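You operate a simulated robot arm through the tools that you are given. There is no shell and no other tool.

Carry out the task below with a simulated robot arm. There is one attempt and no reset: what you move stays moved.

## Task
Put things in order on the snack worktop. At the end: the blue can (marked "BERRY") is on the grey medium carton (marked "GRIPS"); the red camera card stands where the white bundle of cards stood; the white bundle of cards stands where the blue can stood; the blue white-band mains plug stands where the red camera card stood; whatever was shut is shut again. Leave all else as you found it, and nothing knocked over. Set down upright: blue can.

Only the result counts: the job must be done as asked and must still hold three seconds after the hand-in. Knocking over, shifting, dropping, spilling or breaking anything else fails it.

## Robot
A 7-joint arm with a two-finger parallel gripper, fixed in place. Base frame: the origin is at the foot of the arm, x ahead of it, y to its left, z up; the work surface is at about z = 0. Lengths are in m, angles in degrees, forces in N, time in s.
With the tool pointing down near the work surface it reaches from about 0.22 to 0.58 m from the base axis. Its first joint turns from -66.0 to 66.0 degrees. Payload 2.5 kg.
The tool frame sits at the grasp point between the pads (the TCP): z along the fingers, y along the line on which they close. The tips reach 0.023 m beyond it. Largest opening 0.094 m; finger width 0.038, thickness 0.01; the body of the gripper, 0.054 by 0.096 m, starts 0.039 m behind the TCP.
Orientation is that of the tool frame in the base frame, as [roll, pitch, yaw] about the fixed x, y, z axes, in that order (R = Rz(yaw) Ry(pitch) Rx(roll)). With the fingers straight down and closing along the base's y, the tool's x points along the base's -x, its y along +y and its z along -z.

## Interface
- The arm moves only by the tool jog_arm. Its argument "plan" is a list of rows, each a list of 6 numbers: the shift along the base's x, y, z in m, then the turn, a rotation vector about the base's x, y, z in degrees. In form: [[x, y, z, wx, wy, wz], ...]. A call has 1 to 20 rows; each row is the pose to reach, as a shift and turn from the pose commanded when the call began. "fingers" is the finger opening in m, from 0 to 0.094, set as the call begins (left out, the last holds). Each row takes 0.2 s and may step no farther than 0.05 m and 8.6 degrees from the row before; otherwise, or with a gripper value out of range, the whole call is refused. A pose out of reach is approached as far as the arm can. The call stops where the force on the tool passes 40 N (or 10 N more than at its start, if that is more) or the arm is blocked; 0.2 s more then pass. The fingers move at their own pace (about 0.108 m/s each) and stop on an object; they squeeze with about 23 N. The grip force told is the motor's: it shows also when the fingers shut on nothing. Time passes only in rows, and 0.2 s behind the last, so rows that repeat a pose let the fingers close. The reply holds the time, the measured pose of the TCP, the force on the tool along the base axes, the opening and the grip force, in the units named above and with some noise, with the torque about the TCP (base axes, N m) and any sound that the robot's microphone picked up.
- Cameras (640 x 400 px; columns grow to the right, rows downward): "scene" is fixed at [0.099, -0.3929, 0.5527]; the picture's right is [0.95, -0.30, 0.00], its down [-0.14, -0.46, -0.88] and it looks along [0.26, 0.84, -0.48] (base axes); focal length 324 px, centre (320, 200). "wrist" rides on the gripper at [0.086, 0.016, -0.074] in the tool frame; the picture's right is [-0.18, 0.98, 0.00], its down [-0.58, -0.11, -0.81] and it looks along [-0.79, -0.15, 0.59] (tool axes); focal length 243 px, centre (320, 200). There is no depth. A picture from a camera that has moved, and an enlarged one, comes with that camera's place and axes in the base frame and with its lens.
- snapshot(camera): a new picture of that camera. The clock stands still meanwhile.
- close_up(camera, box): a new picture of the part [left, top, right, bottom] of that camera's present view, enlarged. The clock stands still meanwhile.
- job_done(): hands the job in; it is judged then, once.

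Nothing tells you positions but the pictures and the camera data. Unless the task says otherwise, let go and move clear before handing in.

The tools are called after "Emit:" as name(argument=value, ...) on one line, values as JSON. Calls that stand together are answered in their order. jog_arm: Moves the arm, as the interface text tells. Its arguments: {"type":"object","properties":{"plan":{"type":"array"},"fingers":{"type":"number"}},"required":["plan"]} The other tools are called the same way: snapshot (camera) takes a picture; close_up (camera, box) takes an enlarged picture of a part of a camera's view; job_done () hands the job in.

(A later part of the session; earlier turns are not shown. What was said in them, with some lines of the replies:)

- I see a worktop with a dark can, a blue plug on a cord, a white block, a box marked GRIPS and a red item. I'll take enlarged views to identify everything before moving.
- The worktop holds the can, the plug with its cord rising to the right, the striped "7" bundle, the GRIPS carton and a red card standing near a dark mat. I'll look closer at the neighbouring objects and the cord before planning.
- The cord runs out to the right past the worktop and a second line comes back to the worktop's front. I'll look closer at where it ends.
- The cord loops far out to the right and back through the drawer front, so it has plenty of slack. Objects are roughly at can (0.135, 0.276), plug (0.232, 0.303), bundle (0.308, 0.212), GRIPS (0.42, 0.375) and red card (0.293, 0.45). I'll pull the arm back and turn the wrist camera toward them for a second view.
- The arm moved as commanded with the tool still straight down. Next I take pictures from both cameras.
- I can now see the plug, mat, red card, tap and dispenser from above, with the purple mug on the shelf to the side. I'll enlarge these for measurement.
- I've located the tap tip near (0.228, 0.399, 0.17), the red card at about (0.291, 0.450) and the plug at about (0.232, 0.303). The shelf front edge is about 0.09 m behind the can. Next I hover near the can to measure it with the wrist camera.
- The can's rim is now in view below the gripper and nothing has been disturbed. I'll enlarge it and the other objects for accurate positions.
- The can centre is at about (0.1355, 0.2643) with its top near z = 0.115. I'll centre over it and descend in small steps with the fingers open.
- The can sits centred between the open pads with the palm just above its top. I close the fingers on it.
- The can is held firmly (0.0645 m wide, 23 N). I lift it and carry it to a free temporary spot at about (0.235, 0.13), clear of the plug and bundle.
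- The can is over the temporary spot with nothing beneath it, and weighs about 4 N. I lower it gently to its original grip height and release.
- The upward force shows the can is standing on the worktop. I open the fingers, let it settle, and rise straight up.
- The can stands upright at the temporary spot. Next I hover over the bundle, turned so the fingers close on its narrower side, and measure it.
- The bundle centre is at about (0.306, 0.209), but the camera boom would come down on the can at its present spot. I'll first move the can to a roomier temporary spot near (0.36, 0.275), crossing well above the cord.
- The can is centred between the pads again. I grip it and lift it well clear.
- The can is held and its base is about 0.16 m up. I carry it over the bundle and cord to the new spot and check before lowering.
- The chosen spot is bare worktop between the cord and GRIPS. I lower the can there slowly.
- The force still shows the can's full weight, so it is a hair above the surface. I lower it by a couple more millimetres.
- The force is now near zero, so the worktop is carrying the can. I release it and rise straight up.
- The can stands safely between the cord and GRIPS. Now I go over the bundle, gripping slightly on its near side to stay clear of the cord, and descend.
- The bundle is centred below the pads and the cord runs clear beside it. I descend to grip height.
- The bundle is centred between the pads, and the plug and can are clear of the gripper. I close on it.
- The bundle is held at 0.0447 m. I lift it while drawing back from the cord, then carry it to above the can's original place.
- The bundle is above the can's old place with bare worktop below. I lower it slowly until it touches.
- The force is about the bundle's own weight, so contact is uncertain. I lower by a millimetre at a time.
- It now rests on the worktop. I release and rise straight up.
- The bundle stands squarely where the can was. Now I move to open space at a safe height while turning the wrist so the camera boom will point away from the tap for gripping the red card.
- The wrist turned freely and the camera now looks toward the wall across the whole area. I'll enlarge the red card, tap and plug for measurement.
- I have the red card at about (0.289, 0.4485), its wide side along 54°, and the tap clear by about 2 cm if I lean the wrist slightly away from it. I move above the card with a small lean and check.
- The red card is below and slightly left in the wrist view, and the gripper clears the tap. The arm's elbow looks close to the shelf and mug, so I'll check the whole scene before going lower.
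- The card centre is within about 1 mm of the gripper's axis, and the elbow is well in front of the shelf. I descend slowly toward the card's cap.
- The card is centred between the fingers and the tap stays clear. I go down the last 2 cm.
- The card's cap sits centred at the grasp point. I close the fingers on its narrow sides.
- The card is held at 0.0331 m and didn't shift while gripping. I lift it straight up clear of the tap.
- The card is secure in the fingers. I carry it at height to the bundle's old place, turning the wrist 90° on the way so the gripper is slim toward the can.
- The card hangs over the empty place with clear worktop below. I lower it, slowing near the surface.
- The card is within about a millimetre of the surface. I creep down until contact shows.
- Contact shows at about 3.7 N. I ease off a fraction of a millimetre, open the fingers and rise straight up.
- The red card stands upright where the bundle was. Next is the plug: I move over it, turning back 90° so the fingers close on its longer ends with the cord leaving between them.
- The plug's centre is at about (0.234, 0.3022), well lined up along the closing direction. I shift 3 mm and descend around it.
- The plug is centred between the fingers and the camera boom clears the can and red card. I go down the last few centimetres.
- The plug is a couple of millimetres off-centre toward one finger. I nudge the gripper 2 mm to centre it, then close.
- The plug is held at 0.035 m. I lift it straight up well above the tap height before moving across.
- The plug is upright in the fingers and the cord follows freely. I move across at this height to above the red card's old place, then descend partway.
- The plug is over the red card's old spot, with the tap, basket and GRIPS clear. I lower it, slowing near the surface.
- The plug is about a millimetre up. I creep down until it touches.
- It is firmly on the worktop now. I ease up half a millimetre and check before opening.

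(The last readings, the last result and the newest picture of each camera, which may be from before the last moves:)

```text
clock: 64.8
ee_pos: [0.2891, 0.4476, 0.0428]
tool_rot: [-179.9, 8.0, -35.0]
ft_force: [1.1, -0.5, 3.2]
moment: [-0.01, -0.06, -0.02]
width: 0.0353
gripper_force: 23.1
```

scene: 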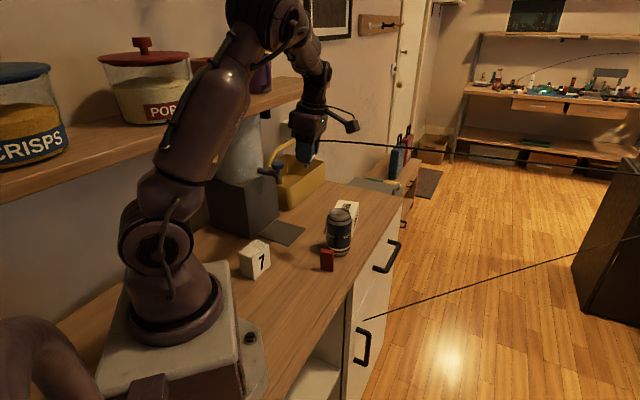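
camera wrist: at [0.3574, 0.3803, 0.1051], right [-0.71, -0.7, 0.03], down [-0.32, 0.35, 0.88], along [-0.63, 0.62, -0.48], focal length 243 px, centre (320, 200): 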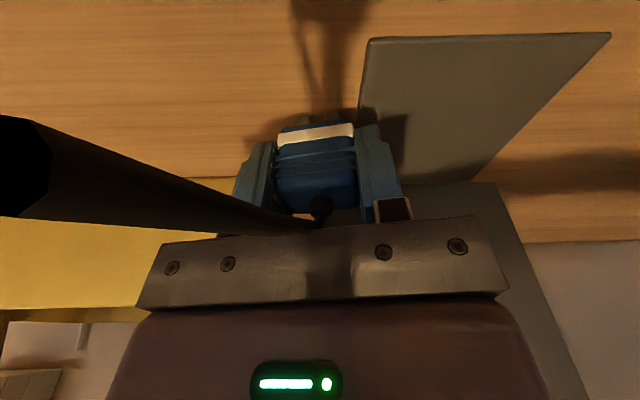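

The load is light now. I open the fingers and rise straight up.

Emit:
jog_arm(plan=[[0, 0, 0, 0, 0, 0], [0, 0, 0, 0, 0, 0], [0, 0, 0, 0, 0, 0], [0, 0, 0.01, 0, 0, 0], [0, 0, 0.03, 0, 0, 0], [0, 0, 0.06, 0, 0, 0], [0, 0, 0.1, 0, 0, 0], [0, 0, 0.15, 0, 0, 0], [0, 0, 0.2, 0, 0, 0], [0, 0, 0.25, 0, 0, 0]], fingers=0.06)

Emit:
snapshot(camera="wrist")

Emit:
close_up(camera="scene", box=[220, 130, 420, 280])

```text
clock: 67.0
ee_pos: [0.2903, 0.4486, 0.2931]
tool_rot: [-179.9, 8.0, -34.9]
ft_force: [0.6, -0.1, -0.5]
moment: [-0.04, 0.0, 0.01]
width: 0.06
gripper_force: 0.0
```

```text
taken
camera wrist: at [0.3591, 0.3812, 0.3547], right [-0.71, -0.7, 0.03], down [-0.32, 0.36, 0.88], along [-0.63, 0.62, -0.48], focal length 243 px, centre (320, 200)
```

wrist: 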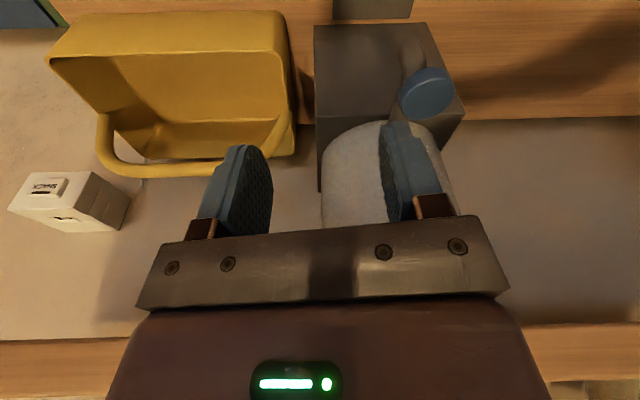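

```text
2.67 times, centred on (320, 205) of scene
camera zoom: at [0.099, -0.3929, 0.5527], right [0.95, -0.3, 0.0], down [-0.14, -0.46, -0.88], along [0.26, 0.84, -0.48], focal length 864 px, centre (320, 187)
```

zoom: 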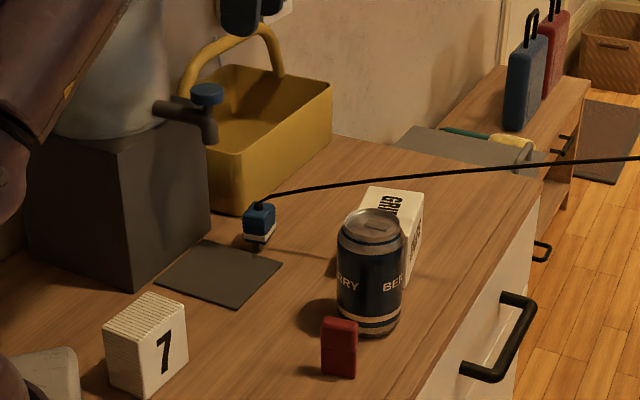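

The plug stands upright where the red card was. Now I back away, bring the tool upright again and turn it for the can, viewing GRIPS and the can on the way.

Emit:
jog_arm(plan=[[0.007, -0.02, 0, 0, 0, 0], [0.014, -0.04, 0, -0.9, -1.3, 0], [0.021, -0.06, 0, -1.8, -2.6, 0], [0.028, -0.08, 0, -2.8, -4, 0], [0.035, -0.1, 0, -3.7, -5.3, 0], [0.0415, -0.1177, 0, -4.59, -6.55, 0], [0.0415, -0.1177, 0, -4.59, -6.55, 0]], fingers=0.094)

Emit:
jog_arm(plan=[[0, -0.003, -0.002, 0, 0, -8], [0, -0.006, -0.004, 0, 0, -16], [0, -0.009, -0.006, 0, 0, -24], [0, -0.012, -0.008, 0, 0, -32], [0, -0.015, -0.01, 0, 0, -40], [0, -0.018, -0.012, 0, 0, -48], [0, -0.021, -0.014, 0, 0, -56], [0, -0.024, -0.016, 0, 0, -64], [0, -0.027, -0.018, 0, 0, -72], [0, -0.03, -0.02, 0, 0, -80], [0, -0.03, -0.02, 0, 0, -88], [0, -0.03, -0.02, 0, 0, -93]])

Emit:
snapshot(camera="wrist")

Emit:
close_up(camera="wrist", box=[210, 0, 410, 125])

Emit:
snapshot(camera="scene")

```text
clock: 68.6
ee_pos: [0.329, 0.3291, 0.2939]
tool_rot: [-180.0, 0.0, -35.0]
ft_force: [-0.2, -0.1, -0.2]
moment: [-0.03, 0.01, 0.01]
width: 0.0941
gripper_force: 0.0
```

```text
clock: 71.2
ee_pos: [0.3303, 0.3, 0.2738]
tool_rot: [-179.9, 0.1, -128.1]
ft_force: [0.0, -0.8, -0.8]
moment: [-0.03, 0.0, 0.05]
width: 0.094
gripper_force: 0.1
```

```text
taken
camera wrist: at [0.2624, 0.243, 0.3468], right [-0.66, 0.75, 0.0], down [0.44, 0.39, 0.81], along [0.61, 0.53, -0.59], focal length 243 px, centre (320, 200)
```

wrist: 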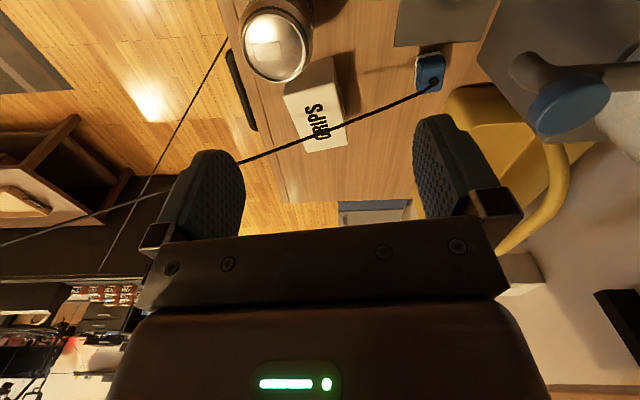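

```text
3.20 times, centred on (310, 62) of wrist
camera zoom: at [0.2624, 0.243, 0.3468], right [-0.66, 0.75, 0.0], down [0.44, 0.39, 0.81], along [0.61, 0.53, -0.59], focal length 776 px, centre (352, 640)
```

zoom: 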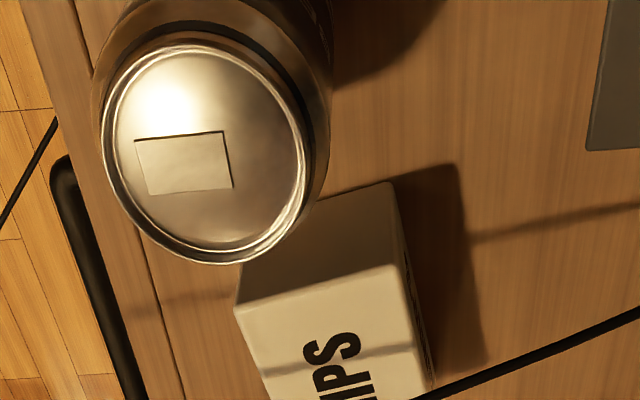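

```text
taken
```

scene: 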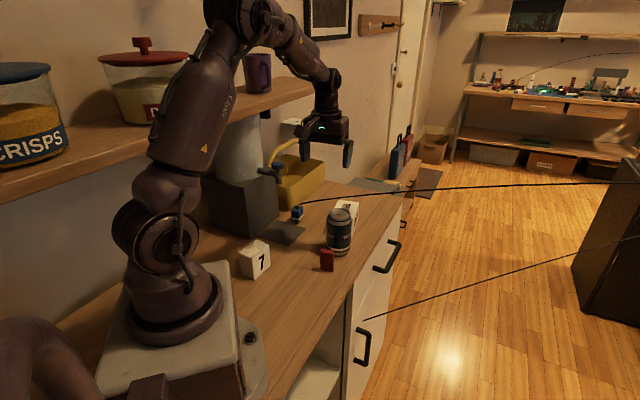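

I can see both the can and the GRIPS top. I'll enlarge GRIPS to fix its centre accurately.

Emit:
close_up(camera="wrist", box=[240, 50, 400, 160])

Emit:
close_up(camera="scene", box=[290, 180, 390, 280])

```text
3.64 times, centred on (320, 105) of wrist
camera zoom: at [0.2624, 0.243, 0.3468], right [-0.66, 0.75, 0.0], down [0.44, 0.39, 0.81], along [0.61, 0.53, -0.59], focal length 882 px, centre (320, 546)
```

zoom: 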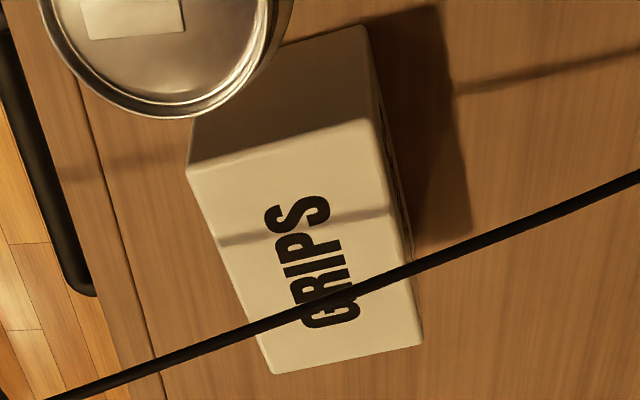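

```text
4.00 times, centred on (340, 230) of scene
camera zoom: at [0.099, -0.3929, 0.5527], right [0.95, -0.3, 0.0], down [-0.14, -0.46, -0.88], along [0.26, 0.84, -0.48], focal length 1297 px, centre (240, 80)
```

zoom: 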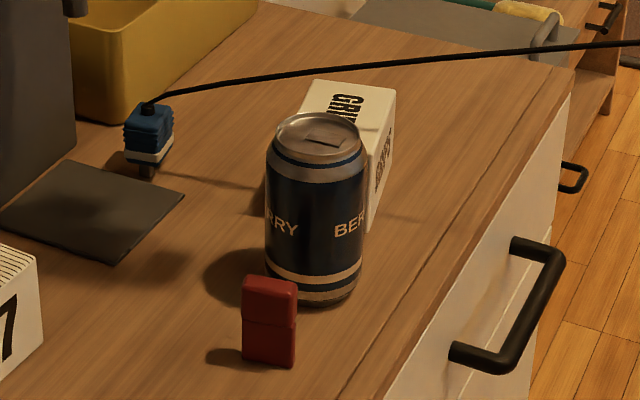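

GRIPS is centred at about (0.414, 0.374), top near z = 0.07, and the can is still at (0.360, 0.2755). I descend on the can.

Emit:
jog_arm(plan=[[0.015, -0.012, 0, 0, 0, 0], [0.03, -0.0246, 0, 0, 0, 0], [0.03, -0.0246, -0.04, 0, 0, 0], [0.03, -0.0246, -0.08, 0, 0, 0], [0.03, -0.0246, -0.12, 0, 0, 0], [0.03, -0.0246, -0.155, 0, 0, 0], [0.03, -0.0246, -0.175, 0, 0, 0], [0.03, -0.0246, -0.187, 0, 0, 0], [0.03, -0.0246, -0.187, 0, 0, 0]], fingers=0.094)

Emit:
snapshot(camera="wrist")

Emit:
close_up(camera="scene", box=[270, 130, 410, 280])

```text
clock: 73.2
ee_pos: [0.3605, 0.276, 0.0868]
tool_rot: [180.0, 0.0, -128.0]
ft_force: [-0.9, 0.7, 0.0]
moment: [-0.03, -0.03, -0.03]
width: 0.0939
gripper_force: 0.0
```

```text
taken
camera wrist: at [0.2935, 0.219, 0.1601], right [-0.66, 0.75, 0.0], down [0.44, 0.39, 0.81], along [0.6, 0.53, -0.59], focal length 243 px, centre (320, 200)
```

wrist: 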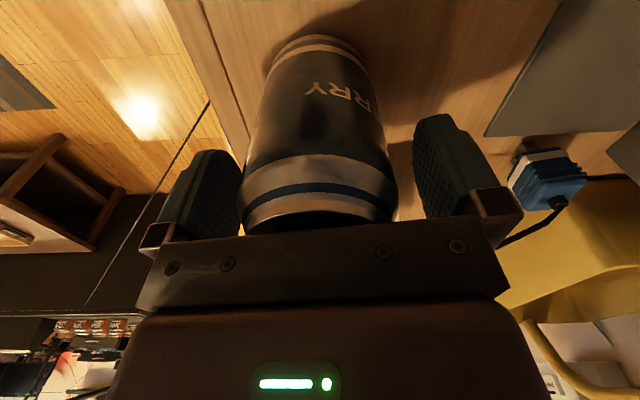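

```text
2.67 times, centred on (340, 205) of scene
camera zoom: at [0.099, -0.3929, 0.5527], right [0.95, -0.3, 0.0], down [-0.14, -0.46, -0.88], along [0.26, 0.84, -0.48], focal length 864 px, centre (267, 187)
```

zoom: 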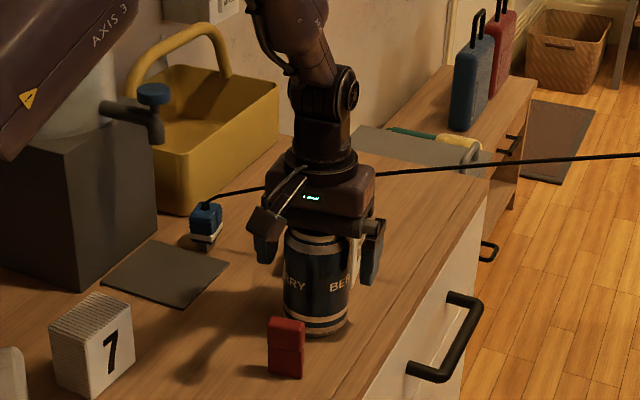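

The can is centred between the pads. I close and lift it high enough to pass over the cord.

Emit:
jog_arm(plan=[[0, 0, 0, 0, 0, 0], [0, 0, 0, 0, 0, 0], [0, 0, 0, 0, 0, 0], [0, 0, 0, 0, 0, 0], [0, 0, 0.02, 0, 0, 0], [0, 0, 0.05, 0, 0, 0], [0, 0, 0.085, 0, 0, 0], [0, 0, 0.12, 0, 0, 0], [0, 0, 0.155, 0, 0, 0], [0, 0, 0.155, 0, 0, 0]], fingers=0.04)

Emit:
close_up(camera="scene", box=[230, 130, 430, 280])

Emit:
snapshot(camera="wrist")

```text
clock: 75.4
ee_pos: [0.3609, 0.2747, 0.2417]
tool_rot: [180.0, 0.0, -128.0]
ft_force: [-0.1, 0.1, -3.2]
moment: [0.0, -0.03, -0.03]
width: 0.0643
gripper_force: 22.8
```

```text
2.67 times, centred on (330, 205) of scene
camera zoom: at [0.099, -0.3929, 0.5527], right [0.95, -0.3, 0.0], down [-0.14, -0.46, -0.88], along [0.26, 0.84, -0.48], focal length 864 px, centre (293, 187)
```

zoom: 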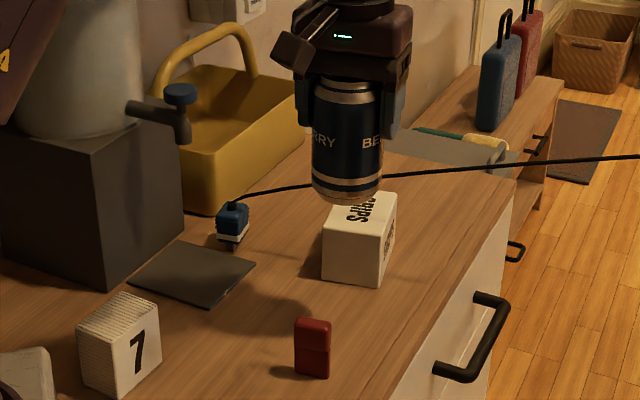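

```text
taken
camera wrist: at [0.2932, 0.2175, 0.3153], right [-0.66, 0.75, 0.0], down [0.44, 0.39, 0.81], along [0.6, 0.53, -0.59], focal length 243 px, centre (320, 200)
```

wrist: 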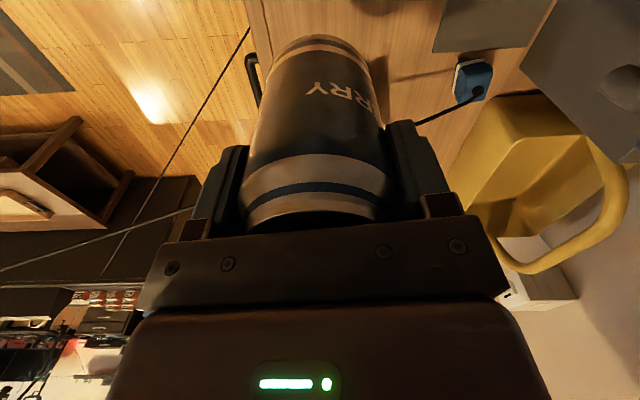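

The can is held securely and the GRIPS top is free. I carry it over GRIPS, aiming slightly toward the far half so it stays clear of the cord.

Emit:
jog_arm(plan=[[0.011, 0.019, 0, 0, 0, 0], [0.022, 0.039, 0, 0, 0, 0], [0.033, 0.058, 0, 0, 0, 0], [0.044, 0.078, 0, 0, 0, 0], [0.054, 0.097, 0, 0, 0, 0], [0.065, 0.1154, 0, 0, 0, 0], [0.065, 0.1154, 0, 0, 0, 0]])

Emit:
close_up(camera="scene", box=[270, 100, 430, 260])

Emit:
snapshot(camera="wrist")

```text
clock: 77.0
ee_pos: [0.425, 0.3917, 0.2407]
tool_rot: [180.0, -0.1, -128.1]
ft_force: [-0.7, -0.4, -3.0]
moment: [-0.02, -0.03, -0.03]
width: 0.0645
gripper_force: 23.4
```

```text
2.50 times, centred on (350, 180) of scene
camera zoom: at [0.099, -0.3929, 0.5527], right [0.95, -0.3, 0.0], down [-0.14, -0.46, -0.88], along [0.26, 0.84, -0.48], focal length 810 px, centre (245, 250)
```

zoom: 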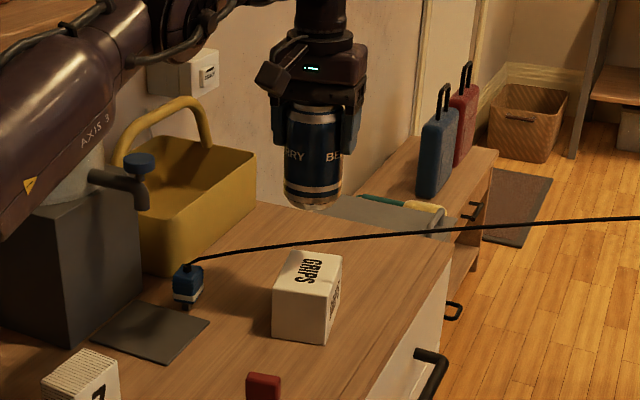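

```text
taken
camera wrist: at [0.3581, 0.3343, 0.3141], right [-0.66, 0.75, 0.0], down [0.44, 0.39, 0.81], along [0.6, 0.53, -0.59], focal length 243 px, centre (320, 200)
```

wrist: 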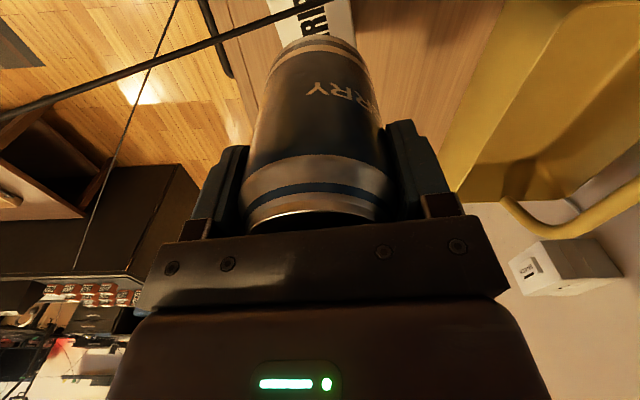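

The pose was reached fully. I lower the can to just above the GRIPS top and check the alignment.

Emit:
jog_arm(plan=[[0, 0, -0.025, 0, 0, 0], [0, 0, -0.05, 0, 0, 0], [0, 0, -0.065, 0, 0, 0], [0, 0, -0.073, 0, 0, 0], [0, 0, -0.073, 0, 0, 0]])

Emit:
close_up(camera="scene", box=[300, 140, 400, 240])

Emit:
snapshot(camera="wrist")

```text
clock: 78.2
ee_pos: [0.4233, 0.3907, 0.1675]
tool_rot: [-179.8, 0.0, -128.0]
ft_force: [0.0, -0.9, -2.6]
moment: [0.03, 0.02, 0.02]
width: 0.0644
gripper_force: 22.9
```

```text
4.00 times, centred on (350, 190) of scene
camera zoom: at [0.099, -0.3929, 0.5527], right [0.95, -0.3, 0.0], down [-0.14, -0.46, -0.88], along [0.26, 0.84, -0.48], focal length 1297 px, centre (200, 240)
```

zoom: 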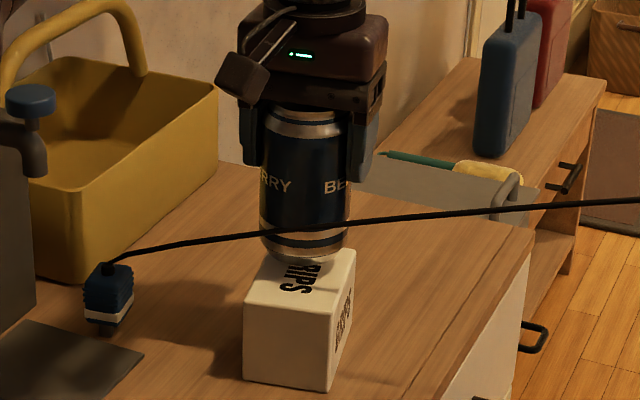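

```text
taken
camera wrist: at [0.3576, 0.334, 0.2422], right [-0.66, 0.75, 0.0], down [0.44, 0.39, 0.81], along [0.6, 0.53, -0.59], focal length 243 px, centre (320, 200)
```

wrist: 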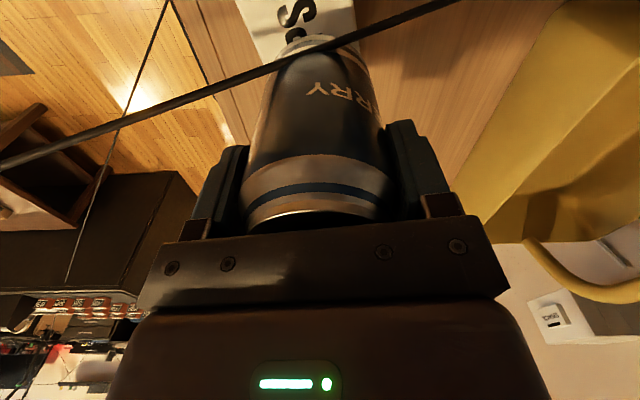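

The cord runs in front of the can, clear of it, and the can is a bit above the carton's far half. I'll enlarge to check how far from the edge it is.

Emit:
close_up(camera="scene", box=[320, 180, 400, 240])

Emit:
close_up(camera="wrist", box=[220, 0, 400, 110])

```text
6.67 times, centred on (360, 210) of scene
camera zoom: at [0.099, -0.3929, 0.5527], right [0.95, -0.3, 0.0], down [-0.14, -0.46, -0.88], along [0.26, 0.84, -0.48], focal length 2161 px, centre (53, 133)
```

zoom: 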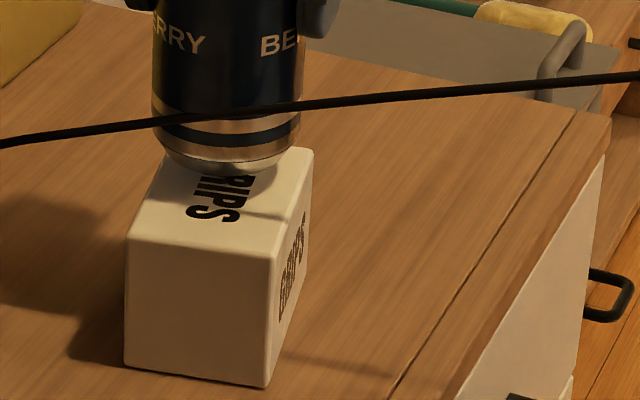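

```text
3.56 times, centred on (310, 55) of wrist
camera zoom: at [0.3576, 0.334, 0.2422], right [-0.66, 0.75, 0.0], down [0.44, 0.39, 0.81], along [0.6, 0.53, -0.59], focal length 863 px, centre (356, 716)
```

zoom: 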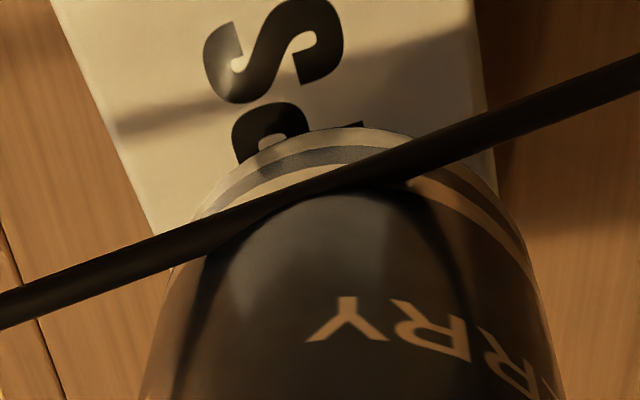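

The can's centre is about 2 cm from the carton's centre and about 2.5 cm inside the far edge, so it will stand stably. I creep down to contact.

Emit:
jog_arm(plan=[[0, 0, -0.005, 0, 0, 0], [0, 0, -0.008, 0, 0, 0], [0, 0, -0.01, 0, 0, 0], [0, 0, -0.01, 0, 0, 0]])

```text
clock: 79.2
ee_pos: [0.4249, 0.3901, 0.1587]
tool_rot: [179.9, 0.0, -128.0]
ft_force: [-0.3, 0.4, -3.9]
moment: [0.01, 0.0, 0.0]
width: 0.0646
gripper_force: 23.1
```

Emit:
jog_arm(plan=[[0, 0, -0.001, 0, 0, 0], [0, 0, -0.002, 0, 0, 0], [0, 0, -0.002, 0, 0, 0]])

Emit:
close_up(camera="scene", box=[320, 180, 400, 240])

```text
clock: 80.0
ee_pos: [0.4242, 0.3905, 0.158]
tool_rot: [-179.9, 0.0, -128.0]
ft_force: [-0.5, -0.4, -2.3]
moment: [0.0, 0.03, 0.01]
width: 0.0644
gripper_force: 22.8
```

```text
6.67 times, centred on (360, 210) of scene
camera zoom: at [0.099, -0.3929, 0.5527], right [0.95, -0.3, 0.0], down [-0.14, -0.46, -0.88], along [0.26, 0.84, -0.48], focal length 2161 px, centre (53, 133)
```

zoom: 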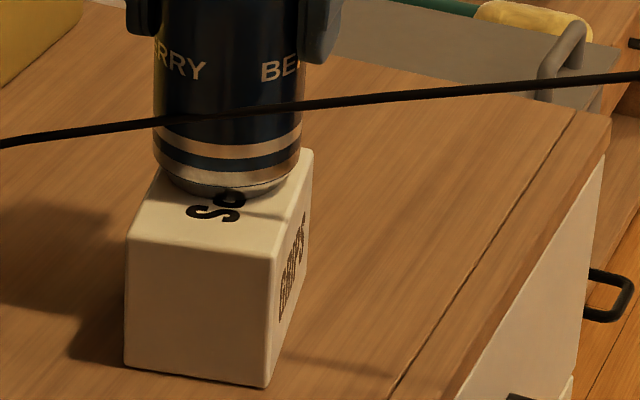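

The can is just about touching. I continue in half-millimetre steps.

Emit:
jog_arm(plan=[[0, 0, -0.0005, 0, 0, 0], [0, 0, -0.001, 0, 0, 0], [0, 0, -0.001, 0, 0, 0]])

```text
clock: 80.8
ee_pos: [0.425, 0.392, 0.1569]
tool_rot: [180.0, 0.1, -127.9]
ft_force: [0.3, -2.0, 6.3]
moment: [-0.22, 0.05, -0.03]
width: 0.0645
gripper_force: 23.0
```

Contact shows at about 6 N. I ease off slightly and then release.

Emit:
jog_arm(plan=[[0, 0, 0.0004, 0, 0, 0], [0, 0, 0.0004, 0, 0, 0]])

```text
clock: 81.4
ee_pos: [0.4258, 0.3914, 0.1557]
tool_rot: [-179.9, 0.1, -128.0]
ft_force: [1.4, -2.0, 7.8]
moment: [-0.17, -0.01, 0.06]
width: 0.0647
gripper_force: 22.8
```

Emit:
jog_arm(plan=[[0, 0, 0.0006, 0, 0, 0], [0, 0, 0.0006, 0, 0, 0]])

```text
clock: 82.0
ee_pos: [0.4246, 0.3913, 0.1571]
tool_rot: [-179.9, -0.1, -128.0]
ft_force: [1.5, 1.8, 1.8]
moment: [0.1, -0.17, 0.01]
width: 0.0643
gripper_force: 23.6
```

The carton carries the can now with little load on the gripper. I open the fingers and rise straight up.

Emit:
jog_arm(plan=[[0, 0, 0, 0, 0, 0], [0, 0, 0, 0, 0, 0], [0, 0, 0, 0, 0, 0], [0, 0, 0.01, 0, 0, 0], [0, 0, 0.03, 0, 0, 0], [0, 0, 0.06, 0, 0, 0], [-0.01, -0.01, 0.09, 0, 0, 0], [-0.03, -0.03, 0.11, 0, 0, 0]], fingers=0.094)

Emit:
snapshot(camera="scene")

Emit:
close_up(camera="scene", box=[310, 140, 410, 240])

Emit:
snapshot(camera="wrist")

```text
clock: 83.8
ee_pos: [0.3961, 0.3582, 0.2663]
tool_rot: [180.0, 0.0, -128.0]
ft_force: [0.1, 0.4, -0.1]
moment: [-0.02, 0.0, -0.03]
width: 0.0941
gripper_force: 0.0
```

```text
taken
```

scene: 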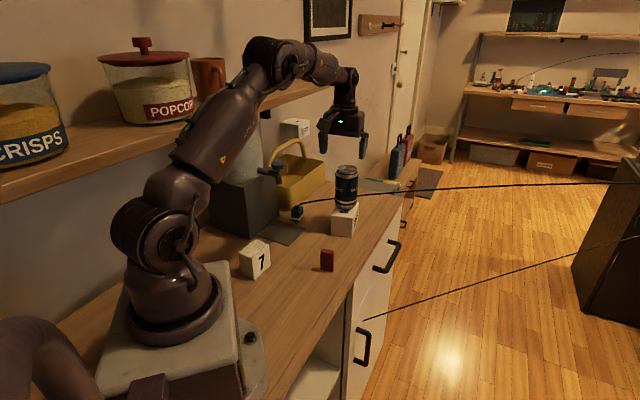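

```text
4.00 times, centred on (360, 190) of scene
camera zoom: at [0.099, -0.3929, 0.5527], right [0.95, -0.3, 0.0], down [-0.14, -0.46, -0.88], along [0.26, 0.84, -0.48], focal length 1297 px, centre (160, 240)
```

zoom: 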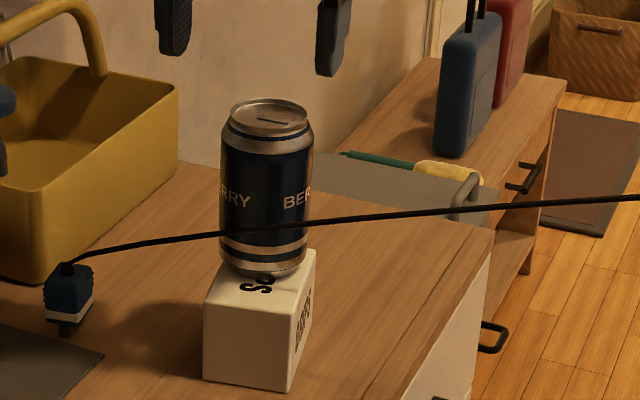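

```text
taken
camera wrist: at [0.3291, 0.3021, 0.3398], right [-0.66, 0.75, 0.0], down [0.44, 0.39, 0.81], along [0.6, 0.53, -0.59], focal length 243 px, centre (320, 200)
```

wrist: 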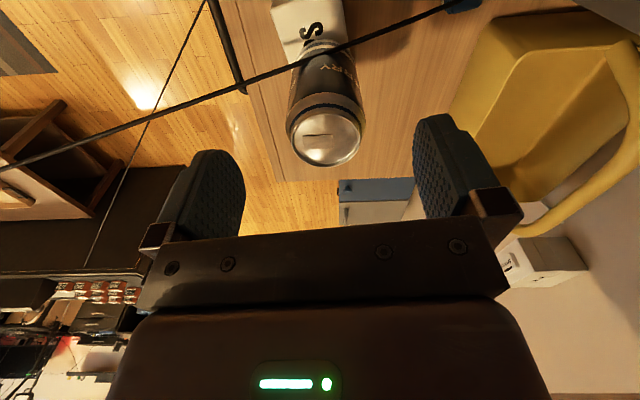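

All items look in place: can upright on GRIPS, plug, red card and bundle standing. I retreat clear of everything and check the whole scene once more.

Emit:
jog_arm(plan=[[-0.02, -0.02, 0.015, 0, 0, 0], [-0.04, -0.04, 0.03, 0, 0, 0], [-0.06, -0.06, 0.045, 0, 0, 0], [-0.08, -0.08, 0.06, 0, 0, 0], [-0.1, -0.1, 0.075, 0, 0, 0], [-0.12, -0.12, 0.085, 0, 0, 0], [-0.12, -0.12, 0.085, 0, 0, 0]])

Emit:
snapshot(camera="scene")

Emit:
close_up(camera="scene", box=[200, 130, 420, 290])

Emit:
snapshot(camera="wrist")

```text
clock: 85.4
ee_pos: [0.2761, 0.241, 0.3509]
tool_rot: [180.0, -0.1, -128.0]
ft_force: [0.4, 0.8, -0.2]
moment: [0.01, 0.01, 0.0]
width: 0.094
gripper_force: 0.0
```

```text
taken
```

scene: 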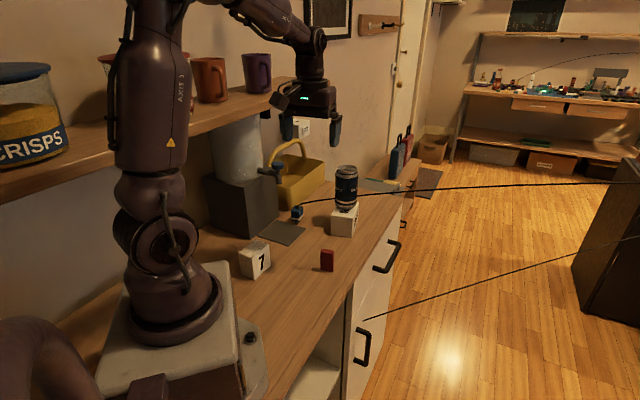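

```text
2.50 times, centred on (310, 210) of scene
camera zoom: at [0.099, -0.393, 0.5527], right [0.95, -0.3, 0.0], down [-0.14, -0.46, -0.88], along [0.26, 0.84, -0.48], focal length 810 px, centre (345, 175)
```

zoom: 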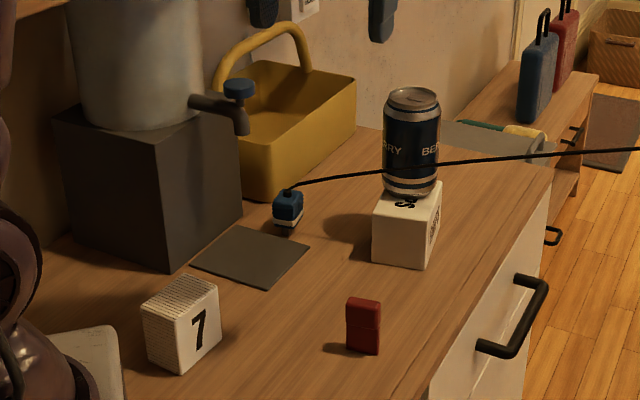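

```text
taken
camera wrist: at [0.2087, 0.1834, 0.4249], right [-0.66, 0.75, 0.0], down [0.44, 0.39, 0.81], along [0.6, 0.53, -0.59], focal length 243 px, centre (320, 200)
```

wrist: 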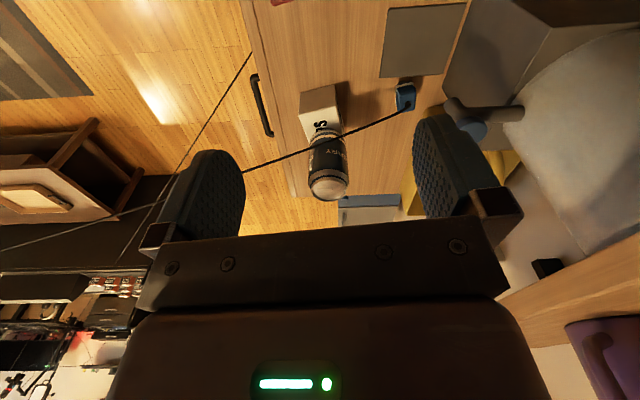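

Everything checks out. The can is upright on GRIPS, the red card is at the bundle's place, the bundle at the can's place and the plug at the card's place. Nothing was opened or knocked over, and the arm is clear, so I hand in the job.

Emit:
job_done()

```text
The job is handed in.
```

The job is handed in, with every item where the task asked in the final pictures:

- **Blue can (BERRY):** standing upright on the GRIPS carton. It sits about 2 cm past the carton's centre, on the far half, so that it stays clear of the plug's cord.
- **Red camera card:** standing where the white bundle of cards stood. It is turned about 90° from how it first stood.
- **White bundle of cards:** standing where the blue can stood.
- **Blue white-band plug:** standing where the red camera card stood, with its cord now passing just in front of the can.

I set the can down twice on bare worktop along the way, because its first temporary spot was in the way of the arm's camera. Nothing was opened, so nothing needed shutting. I saw nothing else knocked over or moved in the final pictures, and the arm was let go and clear before hand-in.
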